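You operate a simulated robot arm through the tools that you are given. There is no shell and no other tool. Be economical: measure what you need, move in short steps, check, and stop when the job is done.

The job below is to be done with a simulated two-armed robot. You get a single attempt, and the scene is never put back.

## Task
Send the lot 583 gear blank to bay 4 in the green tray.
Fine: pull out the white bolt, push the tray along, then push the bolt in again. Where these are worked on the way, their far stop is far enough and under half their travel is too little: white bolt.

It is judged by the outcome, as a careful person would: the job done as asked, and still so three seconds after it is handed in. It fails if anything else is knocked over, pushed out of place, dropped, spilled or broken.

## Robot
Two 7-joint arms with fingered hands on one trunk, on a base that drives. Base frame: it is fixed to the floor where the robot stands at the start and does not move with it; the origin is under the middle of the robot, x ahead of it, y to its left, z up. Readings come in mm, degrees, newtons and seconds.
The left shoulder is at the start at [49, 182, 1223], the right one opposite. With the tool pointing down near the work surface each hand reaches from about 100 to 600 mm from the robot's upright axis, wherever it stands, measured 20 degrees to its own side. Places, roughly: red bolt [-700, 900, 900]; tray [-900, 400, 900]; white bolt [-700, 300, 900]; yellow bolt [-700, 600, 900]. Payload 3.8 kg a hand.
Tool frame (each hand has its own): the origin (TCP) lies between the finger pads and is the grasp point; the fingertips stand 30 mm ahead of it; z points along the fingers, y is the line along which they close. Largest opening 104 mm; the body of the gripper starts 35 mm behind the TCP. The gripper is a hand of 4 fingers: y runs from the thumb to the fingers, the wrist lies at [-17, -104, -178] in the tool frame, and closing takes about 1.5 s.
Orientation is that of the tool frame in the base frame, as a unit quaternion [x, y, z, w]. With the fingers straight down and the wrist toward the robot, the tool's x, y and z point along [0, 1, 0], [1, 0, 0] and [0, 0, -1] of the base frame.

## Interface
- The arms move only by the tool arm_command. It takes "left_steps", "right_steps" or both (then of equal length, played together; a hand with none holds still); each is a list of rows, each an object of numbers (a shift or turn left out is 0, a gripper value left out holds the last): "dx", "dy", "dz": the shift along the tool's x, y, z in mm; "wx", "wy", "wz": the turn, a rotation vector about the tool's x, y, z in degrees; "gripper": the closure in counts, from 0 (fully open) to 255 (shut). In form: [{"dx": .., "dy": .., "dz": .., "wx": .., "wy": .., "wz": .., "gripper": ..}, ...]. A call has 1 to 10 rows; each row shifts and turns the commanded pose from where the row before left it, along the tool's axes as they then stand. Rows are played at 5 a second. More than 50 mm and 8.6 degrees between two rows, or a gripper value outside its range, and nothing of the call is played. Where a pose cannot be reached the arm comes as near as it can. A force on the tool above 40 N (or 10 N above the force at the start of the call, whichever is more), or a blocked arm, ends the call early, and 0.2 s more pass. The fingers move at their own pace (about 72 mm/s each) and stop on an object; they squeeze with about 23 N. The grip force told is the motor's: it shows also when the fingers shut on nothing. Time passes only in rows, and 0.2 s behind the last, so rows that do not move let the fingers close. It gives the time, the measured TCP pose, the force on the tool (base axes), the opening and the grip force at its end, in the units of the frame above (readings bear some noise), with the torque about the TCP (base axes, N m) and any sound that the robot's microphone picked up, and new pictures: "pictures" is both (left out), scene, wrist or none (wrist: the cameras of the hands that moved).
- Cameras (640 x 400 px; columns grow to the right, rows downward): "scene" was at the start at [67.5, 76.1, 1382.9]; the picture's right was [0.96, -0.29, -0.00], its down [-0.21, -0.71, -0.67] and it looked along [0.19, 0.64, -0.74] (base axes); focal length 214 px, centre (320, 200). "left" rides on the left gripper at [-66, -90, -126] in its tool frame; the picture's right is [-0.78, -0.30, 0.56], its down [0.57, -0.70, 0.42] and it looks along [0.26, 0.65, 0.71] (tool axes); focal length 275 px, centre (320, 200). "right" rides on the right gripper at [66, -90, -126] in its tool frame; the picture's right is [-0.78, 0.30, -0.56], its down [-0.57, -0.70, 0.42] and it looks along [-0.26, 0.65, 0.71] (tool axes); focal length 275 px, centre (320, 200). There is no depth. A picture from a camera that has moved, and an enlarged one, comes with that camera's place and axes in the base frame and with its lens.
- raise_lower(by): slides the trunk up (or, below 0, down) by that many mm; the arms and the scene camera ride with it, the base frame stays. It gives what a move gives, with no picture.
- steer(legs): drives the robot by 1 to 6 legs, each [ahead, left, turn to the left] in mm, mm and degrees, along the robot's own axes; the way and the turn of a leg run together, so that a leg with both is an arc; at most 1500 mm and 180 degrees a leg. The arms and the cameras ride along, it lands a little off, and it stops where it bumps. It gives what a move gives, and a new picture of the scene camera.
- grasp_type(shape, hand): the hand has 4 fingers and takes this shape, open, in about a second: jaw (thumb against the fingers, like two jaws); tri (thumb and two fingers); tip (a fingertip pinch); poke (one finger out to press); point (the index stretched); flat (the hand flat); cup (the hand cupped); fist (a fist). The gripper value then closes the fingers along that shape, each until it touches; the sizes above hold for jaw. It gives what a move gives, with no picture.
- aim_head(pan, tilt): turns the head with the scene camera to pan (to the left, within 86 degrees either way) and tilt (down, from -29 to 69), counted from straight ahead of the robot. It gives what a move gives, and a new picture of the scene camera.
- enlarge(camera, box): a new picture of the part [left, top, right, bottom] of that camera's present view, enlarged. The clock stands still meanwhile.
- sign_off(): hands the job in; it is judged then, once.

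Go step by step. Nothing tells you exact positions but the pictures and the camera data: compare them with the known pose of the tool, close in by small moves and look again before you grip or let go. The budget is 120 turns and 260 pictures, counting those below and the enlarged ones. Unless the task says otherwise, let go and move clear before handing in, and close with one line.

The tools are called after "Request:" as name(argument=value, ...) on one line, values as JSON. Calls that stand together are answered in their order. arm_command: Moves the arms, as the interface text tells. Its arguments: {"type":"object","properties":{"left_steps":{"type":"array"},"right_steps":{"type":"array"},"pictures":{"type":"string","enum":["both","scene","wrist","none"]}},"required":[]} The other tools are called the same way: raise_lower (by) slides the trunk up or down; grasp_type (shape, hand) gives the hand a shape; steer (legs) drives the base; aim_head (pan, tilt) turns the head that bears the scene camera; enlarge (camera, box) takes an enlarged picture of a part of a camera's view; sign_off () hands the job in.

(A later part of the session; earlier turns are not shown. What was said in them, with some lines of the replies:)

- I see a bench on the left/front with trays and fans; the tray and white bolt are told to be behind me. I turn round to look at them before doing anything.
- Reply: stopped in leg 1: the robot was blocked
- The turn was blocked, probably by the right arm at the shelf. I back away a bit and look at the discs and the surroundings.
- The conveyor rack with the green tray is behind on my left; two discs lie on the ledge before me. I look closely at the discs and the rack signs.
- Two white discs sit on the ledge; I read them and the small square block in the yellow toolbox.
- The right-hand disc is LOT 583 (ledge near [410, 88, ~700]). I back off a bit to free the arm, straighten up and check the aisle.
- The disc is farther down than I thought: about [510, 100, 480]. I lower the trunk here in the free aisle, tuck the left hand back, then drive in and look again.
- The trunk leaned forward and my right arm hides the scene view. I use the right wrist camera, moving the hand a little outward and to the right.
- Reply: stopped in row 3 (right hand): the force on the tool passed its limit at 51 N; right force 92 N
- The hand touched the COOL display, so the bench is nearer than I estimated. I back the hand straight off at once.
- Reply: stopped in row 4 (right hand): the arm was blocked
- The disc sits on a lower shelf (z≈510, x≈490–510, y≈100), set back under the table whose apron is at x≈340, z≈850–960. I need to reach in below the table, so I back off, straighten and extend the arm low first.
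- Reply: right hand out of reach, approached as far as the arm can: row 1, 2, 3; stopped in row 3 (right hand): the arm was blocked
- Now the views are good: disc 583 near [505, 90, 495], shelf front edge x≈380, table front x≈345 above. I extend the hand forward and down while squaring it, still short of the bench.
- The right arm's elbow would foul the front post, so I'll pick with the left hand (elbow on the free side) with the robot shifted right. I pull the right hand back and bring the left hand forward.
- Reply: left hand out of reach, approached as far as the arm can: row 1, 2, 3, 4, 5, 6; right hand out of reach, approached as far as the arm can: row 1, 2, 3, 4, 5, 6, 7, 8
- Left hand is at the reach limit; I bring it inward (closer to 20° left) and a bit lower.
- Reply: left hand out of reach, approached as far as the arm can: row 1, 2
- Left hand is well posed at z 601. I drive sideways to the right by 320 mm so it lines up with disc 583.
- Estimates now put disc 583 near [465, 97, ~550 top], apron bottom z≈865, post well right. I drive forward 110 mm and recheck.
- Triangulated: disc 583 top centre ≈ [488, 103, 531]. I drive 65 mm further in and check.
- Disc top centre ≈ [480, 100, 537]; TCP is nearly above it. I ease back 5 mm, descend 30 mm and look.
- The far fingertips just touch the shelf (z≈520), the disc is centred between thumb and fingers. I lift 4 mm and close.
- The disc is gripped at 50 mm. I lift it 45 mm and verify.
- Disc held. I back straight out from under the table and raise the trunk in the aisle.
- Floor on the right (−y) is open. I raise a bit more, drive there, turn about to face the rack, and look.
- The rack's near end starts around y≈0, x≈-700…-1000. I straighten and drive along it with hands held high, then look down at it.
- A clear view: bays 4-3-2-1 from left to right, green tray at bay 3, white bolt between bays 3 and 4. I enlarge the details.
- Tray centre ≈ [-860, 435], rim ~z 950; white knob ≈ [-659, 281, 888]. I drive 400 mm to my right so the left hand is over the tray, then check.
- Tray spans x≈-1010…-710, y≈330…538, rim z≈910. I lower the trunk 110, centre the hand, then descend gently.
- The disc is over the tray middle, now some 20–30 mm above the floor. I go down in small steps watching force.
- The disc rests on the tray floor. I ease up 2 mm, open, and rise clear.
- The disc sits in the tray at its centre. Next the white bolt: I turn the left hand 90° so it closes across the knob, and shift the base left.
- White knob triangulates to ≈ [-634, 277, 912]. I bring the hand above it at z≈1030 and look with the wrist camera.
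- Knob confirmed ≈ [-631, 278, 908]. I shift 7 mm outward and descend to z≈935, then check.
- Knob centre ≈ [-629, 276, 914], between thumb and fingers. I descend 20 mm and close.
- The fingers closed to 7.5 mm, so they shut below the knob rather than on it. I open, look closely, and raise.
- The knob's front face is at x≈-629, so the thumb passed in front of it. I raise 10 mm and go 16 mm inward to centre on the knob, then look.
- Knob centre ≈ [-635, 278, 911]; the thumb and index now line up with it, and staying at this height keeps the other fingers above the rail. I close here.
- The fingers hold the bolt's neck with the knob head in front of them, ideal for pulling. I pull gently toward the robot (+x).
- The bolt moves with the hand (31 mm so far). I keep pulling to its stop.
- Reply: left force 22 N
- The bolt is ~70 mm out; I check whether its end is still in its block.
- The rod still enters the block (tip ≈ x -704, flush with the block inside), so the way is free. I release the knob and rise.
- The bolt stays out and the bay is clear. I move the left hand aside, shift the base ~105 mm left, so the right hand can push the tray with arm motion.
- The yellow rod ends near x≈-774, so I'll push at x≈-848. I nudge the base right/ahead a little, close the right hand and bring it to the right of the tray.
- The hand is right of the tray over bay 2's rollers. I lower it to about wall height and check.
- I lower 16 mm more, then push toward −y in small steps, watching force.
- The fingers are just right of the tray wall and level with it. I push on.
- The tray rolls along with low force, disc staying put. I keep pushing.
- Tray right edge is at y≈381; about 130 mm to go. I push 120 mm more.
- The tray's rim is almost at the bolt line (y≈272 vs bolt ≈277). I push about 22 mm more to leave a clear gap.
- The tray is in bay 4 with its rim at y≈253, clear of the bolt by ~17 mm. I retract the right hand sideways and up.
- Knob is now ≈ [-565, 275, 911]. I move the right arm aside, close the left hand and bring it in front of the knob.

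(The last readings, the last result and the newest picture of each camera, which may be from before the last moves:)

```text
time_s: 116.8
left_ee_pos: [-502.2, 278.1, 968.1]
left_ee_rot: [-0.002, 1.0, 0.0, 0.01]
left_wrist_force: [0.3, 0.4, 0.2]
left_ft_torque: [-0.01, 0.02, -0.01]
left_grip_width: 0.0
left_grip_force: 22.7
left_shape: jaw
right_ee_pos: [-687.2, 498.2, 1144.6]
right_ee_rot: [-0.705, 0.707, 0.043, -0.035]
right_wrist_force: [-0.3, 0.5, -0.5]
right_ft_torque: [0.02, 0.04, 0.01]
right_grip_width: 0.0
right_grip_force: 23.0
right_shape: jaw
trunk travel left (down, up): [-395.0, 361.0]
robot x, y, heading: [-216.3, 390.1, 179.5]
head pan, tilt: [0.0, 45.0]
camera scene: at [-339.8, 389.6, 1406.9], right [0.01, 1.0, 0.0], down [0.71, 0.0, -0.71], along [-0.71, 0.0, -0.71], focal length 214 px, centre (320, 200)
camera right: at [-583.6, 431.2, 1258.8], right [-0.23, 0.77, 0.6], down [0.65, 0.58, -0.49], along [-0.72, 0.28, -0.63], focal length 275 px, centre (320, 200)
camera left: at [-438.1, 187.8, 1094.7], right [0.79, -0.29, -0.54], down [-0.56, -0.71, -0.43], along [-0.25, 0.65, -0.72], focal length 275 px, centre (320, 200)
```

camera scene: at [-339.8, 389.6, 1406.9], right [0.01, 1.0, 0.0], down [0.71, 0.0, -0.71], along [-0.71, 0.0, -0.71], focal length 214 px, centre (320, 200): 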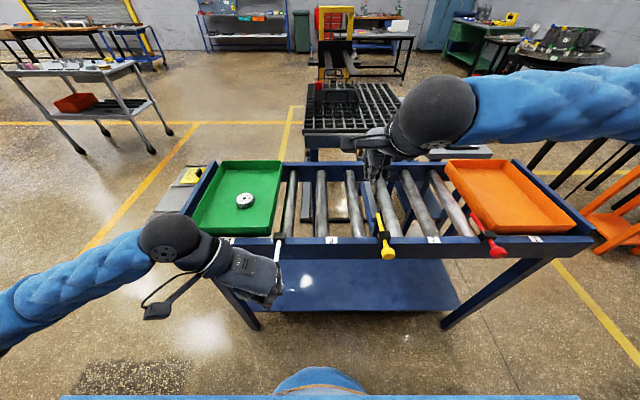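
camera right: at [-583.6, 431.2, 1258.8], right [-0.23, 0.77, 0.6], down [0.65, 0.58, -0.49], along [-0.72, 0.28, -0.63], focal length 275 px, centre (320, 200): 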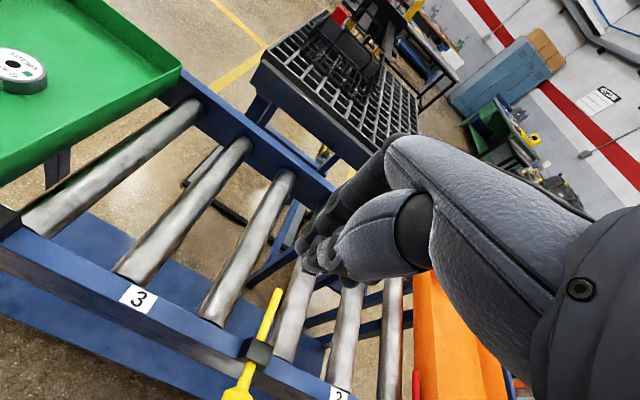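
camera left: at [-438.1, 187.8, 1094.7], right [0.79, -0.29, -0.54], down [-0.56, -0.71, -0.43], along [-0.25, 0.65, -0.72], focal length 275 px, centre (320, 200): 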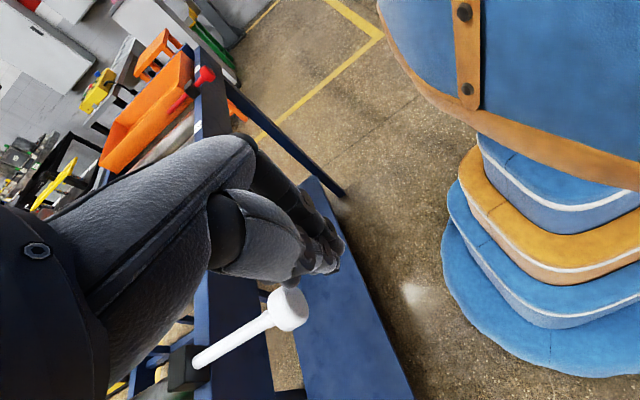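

Knob confirmed at x≈-561, y≈277, just beyond the closed hand. I lower to z≈920 and check before pushing.

Request:
arm_command(left_steps=[{"dz": 25}, {"dz": 23}, {}], pictures="wrist")

Request:
enlarge(camera="scene", box=[210, 220, 330, 320])

```text
time_s: 117.6
left_ee_pos: [-498.9, 278.2, 921.5]
left_ee_rot: [-0.002, 1.0, -0.001, 0.01]
left_wrist_force: [-0.4, 0.3, 0.3]
left_ft_torque: [-0.01, -0.02, 0.01]
left_grip_width: 0.2
left_grip_force: 22.9
left_shape: jaw
right_ee_pos: [-686.1, 497.8, 1145.5]
right_ee_rot: [-0.706, 0.706, 0.045, -0.036]
right_wrist_force: [1.1, 0.2, -0.3]
right_ft_torque: [0.02, -0.03, 0.03]
right_grip_width: 0.0
right_grip_force: 23.0
right_shape: jaw
trunk travel left (down, up): [-395.0, 361.0]
robot x, y, heading: [-211.8, 388.4, 180.0]
head pan, tilt: [0.0, 45.0]
camera left: at [-435.4, 188.4, 1047.8], right [0.79, -0.29, -0.54], down [-0.56, -0.71, -0.43], along [-0.25, 0.65, -0.72], focal length 275 px, centre (320, 200)
```

left: 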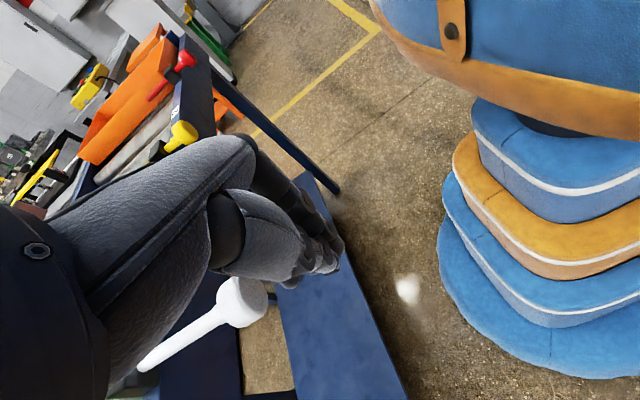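

```text
4.00 times, centred on (270, 270) of scene
camera zoom: at [-339.6, 389.2, 1406.9], right [0.01, 1.0, 0.0], down [0.71, 0.0, -0.71], along [-0.71, 0.0, -0.71], focal length 858 px, centre (520, -80)
```

zoom: 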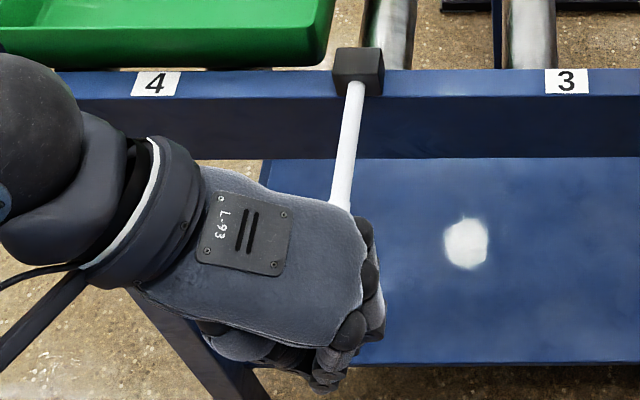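

The knob is right ahead of the closed fingers. I push it in with small steps.

Request:
arm_command(left_steps=[{"dx": 8}, {"dx": 8}, {"dx": 8}, {"dx": 8}, {}], pictures="wrist")

Request:
enlarge(camera="scene", box=[210, 220, 330, 320])

```text
time_s: 118.8
left_ee_pos: [-532.5, 276.8, 920.1]
left_ee_rot: [-0.003, 1.0, -0.001, 0.01]
left_wrist_force: [0.8, 0.9, 0.3]
left_ft_torque: [0.01, -0.02, -0.01]
left_grip_width: 0.2
left_grip_force: 22.9
left_shape: jaw
right_ee_pos: [-686.8, 499.1, 1144.6]
right_ee_rot: [-0.705, 0.707, 0.045, -0.036]
right_wrist_force: [0.4, -0.1, -0.4]
right_ft_torque: [0.02, 0.0, 0.0]
right_grip_width: 0.3
right_grip_force: 23.0
right_shape: jaw
trunk travel left (down, up): [-395.0, 361.0]
robot x, y, heading: [-214.7, 386.6, 179.6]
head pan, tilt: [0.0, 45.0]
camera left: at [-468.2, 187.4, 1047.4], right [0.79, -0.29, -0.54], down [-0.56, -0.71, -0.43], along [-0.26, 0.65, -0.72], focal length 275 px, centre (320, 200)
```

left: 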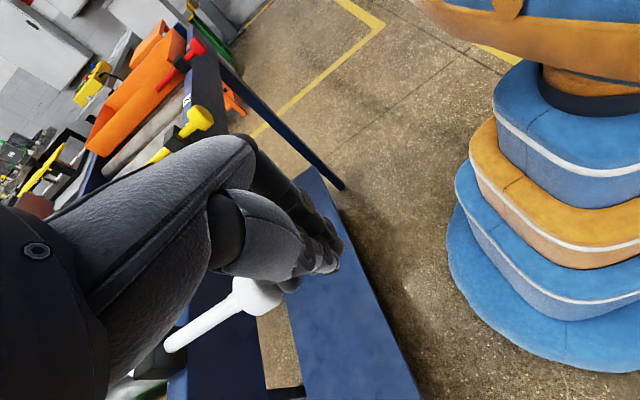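

```text
4.00 times, centred on (270, 270) of scene
camera zoom: at [-339.5, 389.2, 1406.9], right [0.01, 1.0, 0.0], down [0.71, 0.0, -0.71], along [-0.71, 0.0, -0.71], focal length 858 px, centre (520, -80)
```

zoom: 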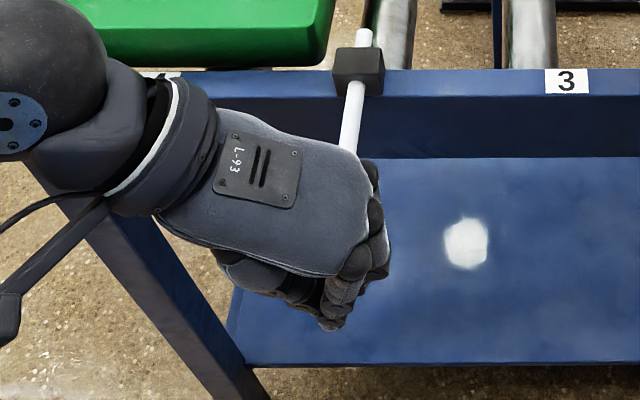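

The bolt goes in smoothly, its tip now showing inside. I keep pushing.

Request:
arm_command(left_steps=[{"dx": 8}, {"dx": 8}, {"dx": 8}, {"dx": 8}, {"dx": 8}, {}], pictures="none")

Request:
enlarge(camera="scene", box=[210, 200, 330, 300])

```text
time_s: 120.2
left_ee_pos: [-573.3, 277.8, 920.7]
left_ee_rot: [-0.003, 1.0, -0.001, 0.009]
left_wrist_force: [1.3, 0.4, 0.1]
left_ft_torque: [-0.02, 0.05, -0.01]
left_grip_width: 0.1
left_grip_force: 23.1
left_shape: jaw
right_ee_pos: [-686.7, 499.1, 1144.0]
right_ee_rot: [-0.705, 0.707, 0.044, -0.036]
right_wrist_force: [-0.6, -0.2, 0.1]
right_ft_torque: [0.0, 0.02, 0.01]
right_grip_width: 0.0
right_grip_force: 23.1
right_shape: jaw
trunk travel left (down, up): [-395.0, 361.0]
robot x, y, heading: [-214.7, 389.3, 179.7]
head pan, tilt: [0.0, 45.0]
```

```text
4.00 times, centred on (270, 250) of scene
camera zoom: at [-339.4, 389.2, 1406.9], right [0.01, 1.0, 0.0], down [0.71, 0.0, -0.71], along [-0.71, 0.0, -0.71], focal length 858 px, centre (520, 0)
```

zoom: 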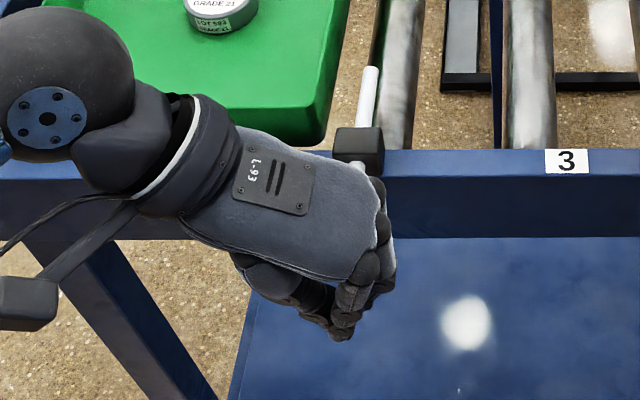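

Nearly home. I continue in finer steps to feel the stop.

Request:
arm_command(left_steps=[{"dx": 5}, {"dx": 5}, {"dx": 4}, {}], pictures="none")

Request:
arm_command(left_steps=[{"dx": 4}, {"dx": 3}, {}], pictures="none")

Request:
enlarge(camera="scene", box=[210, 200, 330, 300])

```text
time_s: 121.2
left_ee_pos: [-585.9, 277.3, 919.6]
left_ee_rot: [-0.003, 1.0, -0.001, 0.011]
left_wrist_force: [3.3, 0.5, -1.3]
left_ft_torque: [-0.02, -0.04, -0.04]
left_grip_width: 0.1
left_grip_force: 23.3
left_shape: jaw
right_ee_pos: [-686.3, 497.2, 1144.0]
right_ee_rot: [-0.705, 0.707, 0.045, -0.035]
right_wrist_force: [0.5, 0.1, -1.6]
right_ft_torque: [-0.01, 0.01, 0.0]
right_grip_width: 0.1
right_grip_force: 22.7
right_shape: jaw
trunk travel left (down, up): [-395.0, 361.0]
robot x, y, heading: [-212.5, 386.9, 179.5]
head pan, tilt: [0.0, 45.0]
```

```text
time_s: 122.0
left_ee_pos: [-588.2, 275.8, 919.7]
left_ee_rot: [-0.001, 1.0, -0.001, 0.012]
left_wrist_force: [25.7, -0.1, -2.7]
left_ft_torque: [-0.04, -0.02, -0.39]
left_grip_width: 0.0
left_grip_force: 23.0
left_shape: jaw
right_ee_pos: [-685.4, 499.0, 1144.5]
right_ee_rot: [-0.705, 0.707, 0.044, -0.037]
right_wrist_force: [0.0, 0.8, 0.0]
right_ft_torque: [0.03, 0.02, -0.02]
right_grip_width: 0.4
right_grip_force: 23.2
right_shape: jaw
trunk travel left (down, up): [-395.0, 361.0]
robot x, y, heading: [-212.3, 387.1, 179.8]
head pan, tilt: [0.0, 45.0]
```

```text
4.00 times, centred on (270, 250) of scene
camera zoom: at [-336.0, 389.2, 1407.2], right [0.01, 1.0, 0.0], down [0.71, 0.0, -0.71], along [-0.71, 0.0, -0.71], focal length 858 px, centre (520, 0)
```

zoom: 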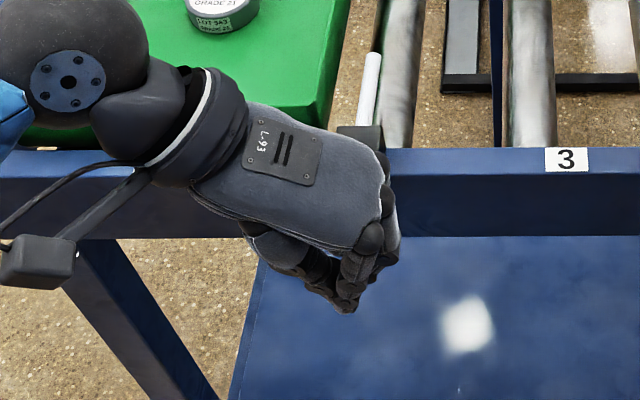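

The bolt is fully in (26 N at the stop). I back the hand off, rise, move clear and inspect.

Request:
arm_command(left_steps=[{"dx": -10}, {"dx": -15}, {"dx": -15}, {"dz": -40}, {"dz": -40}, {"dz": -40}, {}], pictures="none")

Request:
steer(legs=[[-80, 0, 0]])

Request:
arm_command(left_steps=[{"dy": -40}, {"dy": -40}, {"dy": -40}, {"dy": -40}, {}], pictures="scene")

Request:
enlarge(camera="scene", box=[180, 140, 400, 290])

```text
time_s: 123.6
left_ee_pos: [-554.9, 277.0, 1042.2]
left_ee_rot: [-0.003, 1.0, -0.001, 0.01]
left_wrist_force: [0.4, -0.4, -0.2]
left_ft_torque: [0.02, 0.0, -0.02]
left_grip_width: 0.0
left_grip_force: 22.9
left_shape: jaw
right_ee_pos: [-686.9, 497.5, 1144.4]
right_ee_rot: [-0.705, 0.707, 0.044, -0.035]
right_wrist_force: [-0.5, -0.8, 0.1]
right_ft_torque: [-0.03, 0.0, 0.01]
right_grip_width: 0.2
right_grip_force: 23.3
right_shape: jaw
trunk travel left (down, up): [-395.0, 361.0]
robot x, y, heading: [-215.8, 387.7, 179.8]
head pan, tilt: [0.0, 45.0]
```

```text
time_s: 124.6
left_ee_pos: [-472.9, 276.4, 1042.6]
left_ee_rot: [-0.003, 1.0, -0.002, 0.01]
left_wrist_force: [0.0, -0.6, -0.7]
left_ft_torque: [-0.04, 0.03, -0.01]
left_grip_width: 0.0
left_grip_force: 22.7
left_shape: jaw
right_ee_pos: [-604.4, 497.7, 1146.0]
right_ee_rot: [-0.704, 0.707, 0.046, -0.035]
right_wrist_force: [0.4, 0.7, 0.5]
right_ft_torque: [0.02, 0.01, 0.04]
right_grip_width: 0.3
right_grip_force: 22.7
right_shape: jaw
trunk travel left (down, up): [-395.0, 361.0]
robot x, y, heading: [-134.7, 387.0, 179.7]
head pan, tilt: [0.0, 45.0]
camera scene: at [-256.3, 388.8, 1407.1], right [0.01, 1.0, 0.0], down [0.71, 0.0, -0.71], along [-0.71, 0.0, -0.71], focal length 214 px, centre (320, 200)
```

scene: 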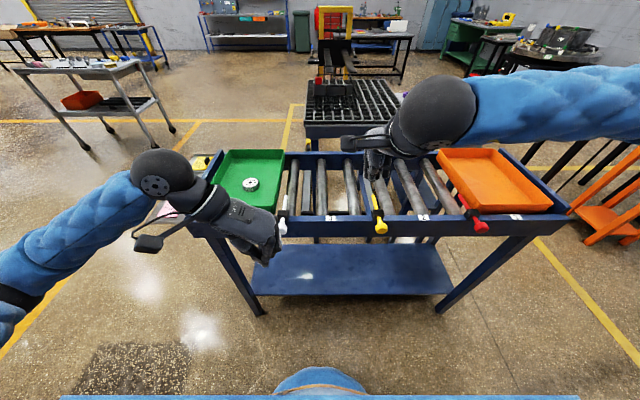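

```text
time_s: 125.8
left_ee_pos: [-472.4, 117.1, 1042.2]
left_ee_rot: [-0.002, 1.0, 0.0, 0.01]
left_wrist_force: [0.1, -0.1, 0.7]
left_ft_torque: [0.01, -0.01, 0.01]
left_grip_width: 0.0
left_grip_force: 23.0
left_shape: jaw
right_ee_pos: [-605.9, 498.5, 1144.2]
right_ee_rot: [-0.705, 0.707, 0.044, -0.035]
right_wrist_force: [0.2, -0.9, 0.7]
right_ft_torque: [-0.01, 0.01, 0.02]
right_grip_width: 0.0
right_grip_force: 23.2
right_shape: jaw
trunk travel left (down, up): [-395.0, 361.0]
robot x, y, heading: [-132.6, 388.3, 179.6]
head pan, tilt: [0.0, 45.0]
camera scene: at [-258.6, 389.2, 1406.8], right [0.01, 1.0, 0.0], down [0.71, 0.0, -0.71], along [-0.71, 0.0, -0.71], focal length 214 px, centre (320, 200)
```

scene: 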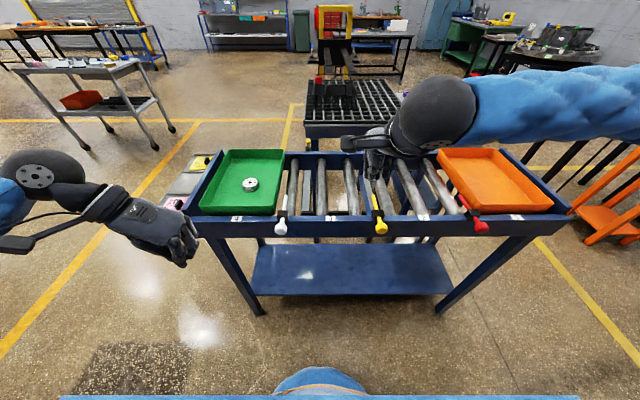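

```text
2.67 times, centred on (290, 215) of scene
camera zoom: at [-258.6, 389.2, 1406.8], right [0.01, 1.0, 0.0], down [0.71, 0.0, -0.71], along [-0.71, 0.0, -0.71], focal length 572 px, centre (400, 160)
```

zoom: 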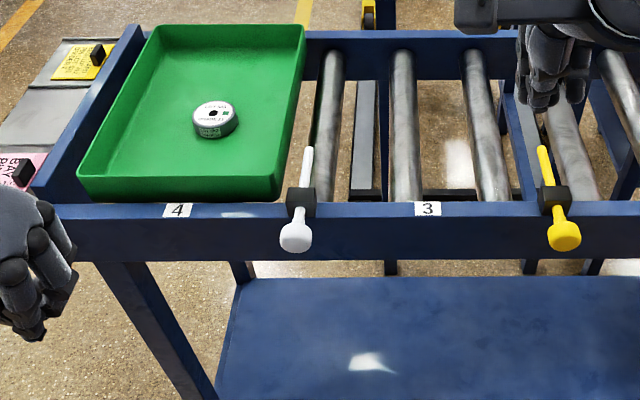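

The green tray with the lot 583 blank stands in bay 4, the white bolt is fully in behind it (as deep as the yellow one), and both hands are clear.

Request:
sign_off()

```text
The job is handed in.
```

The lot 583 gear blank is in the green tray at bay 4, with the white bolt pulled, the tray pushed along and the bolt pushed back in to its stop. Early on, the right hand bumped the COOL display on the bench hard enough to stop the move; it looked unmoved and still lit afterwards.
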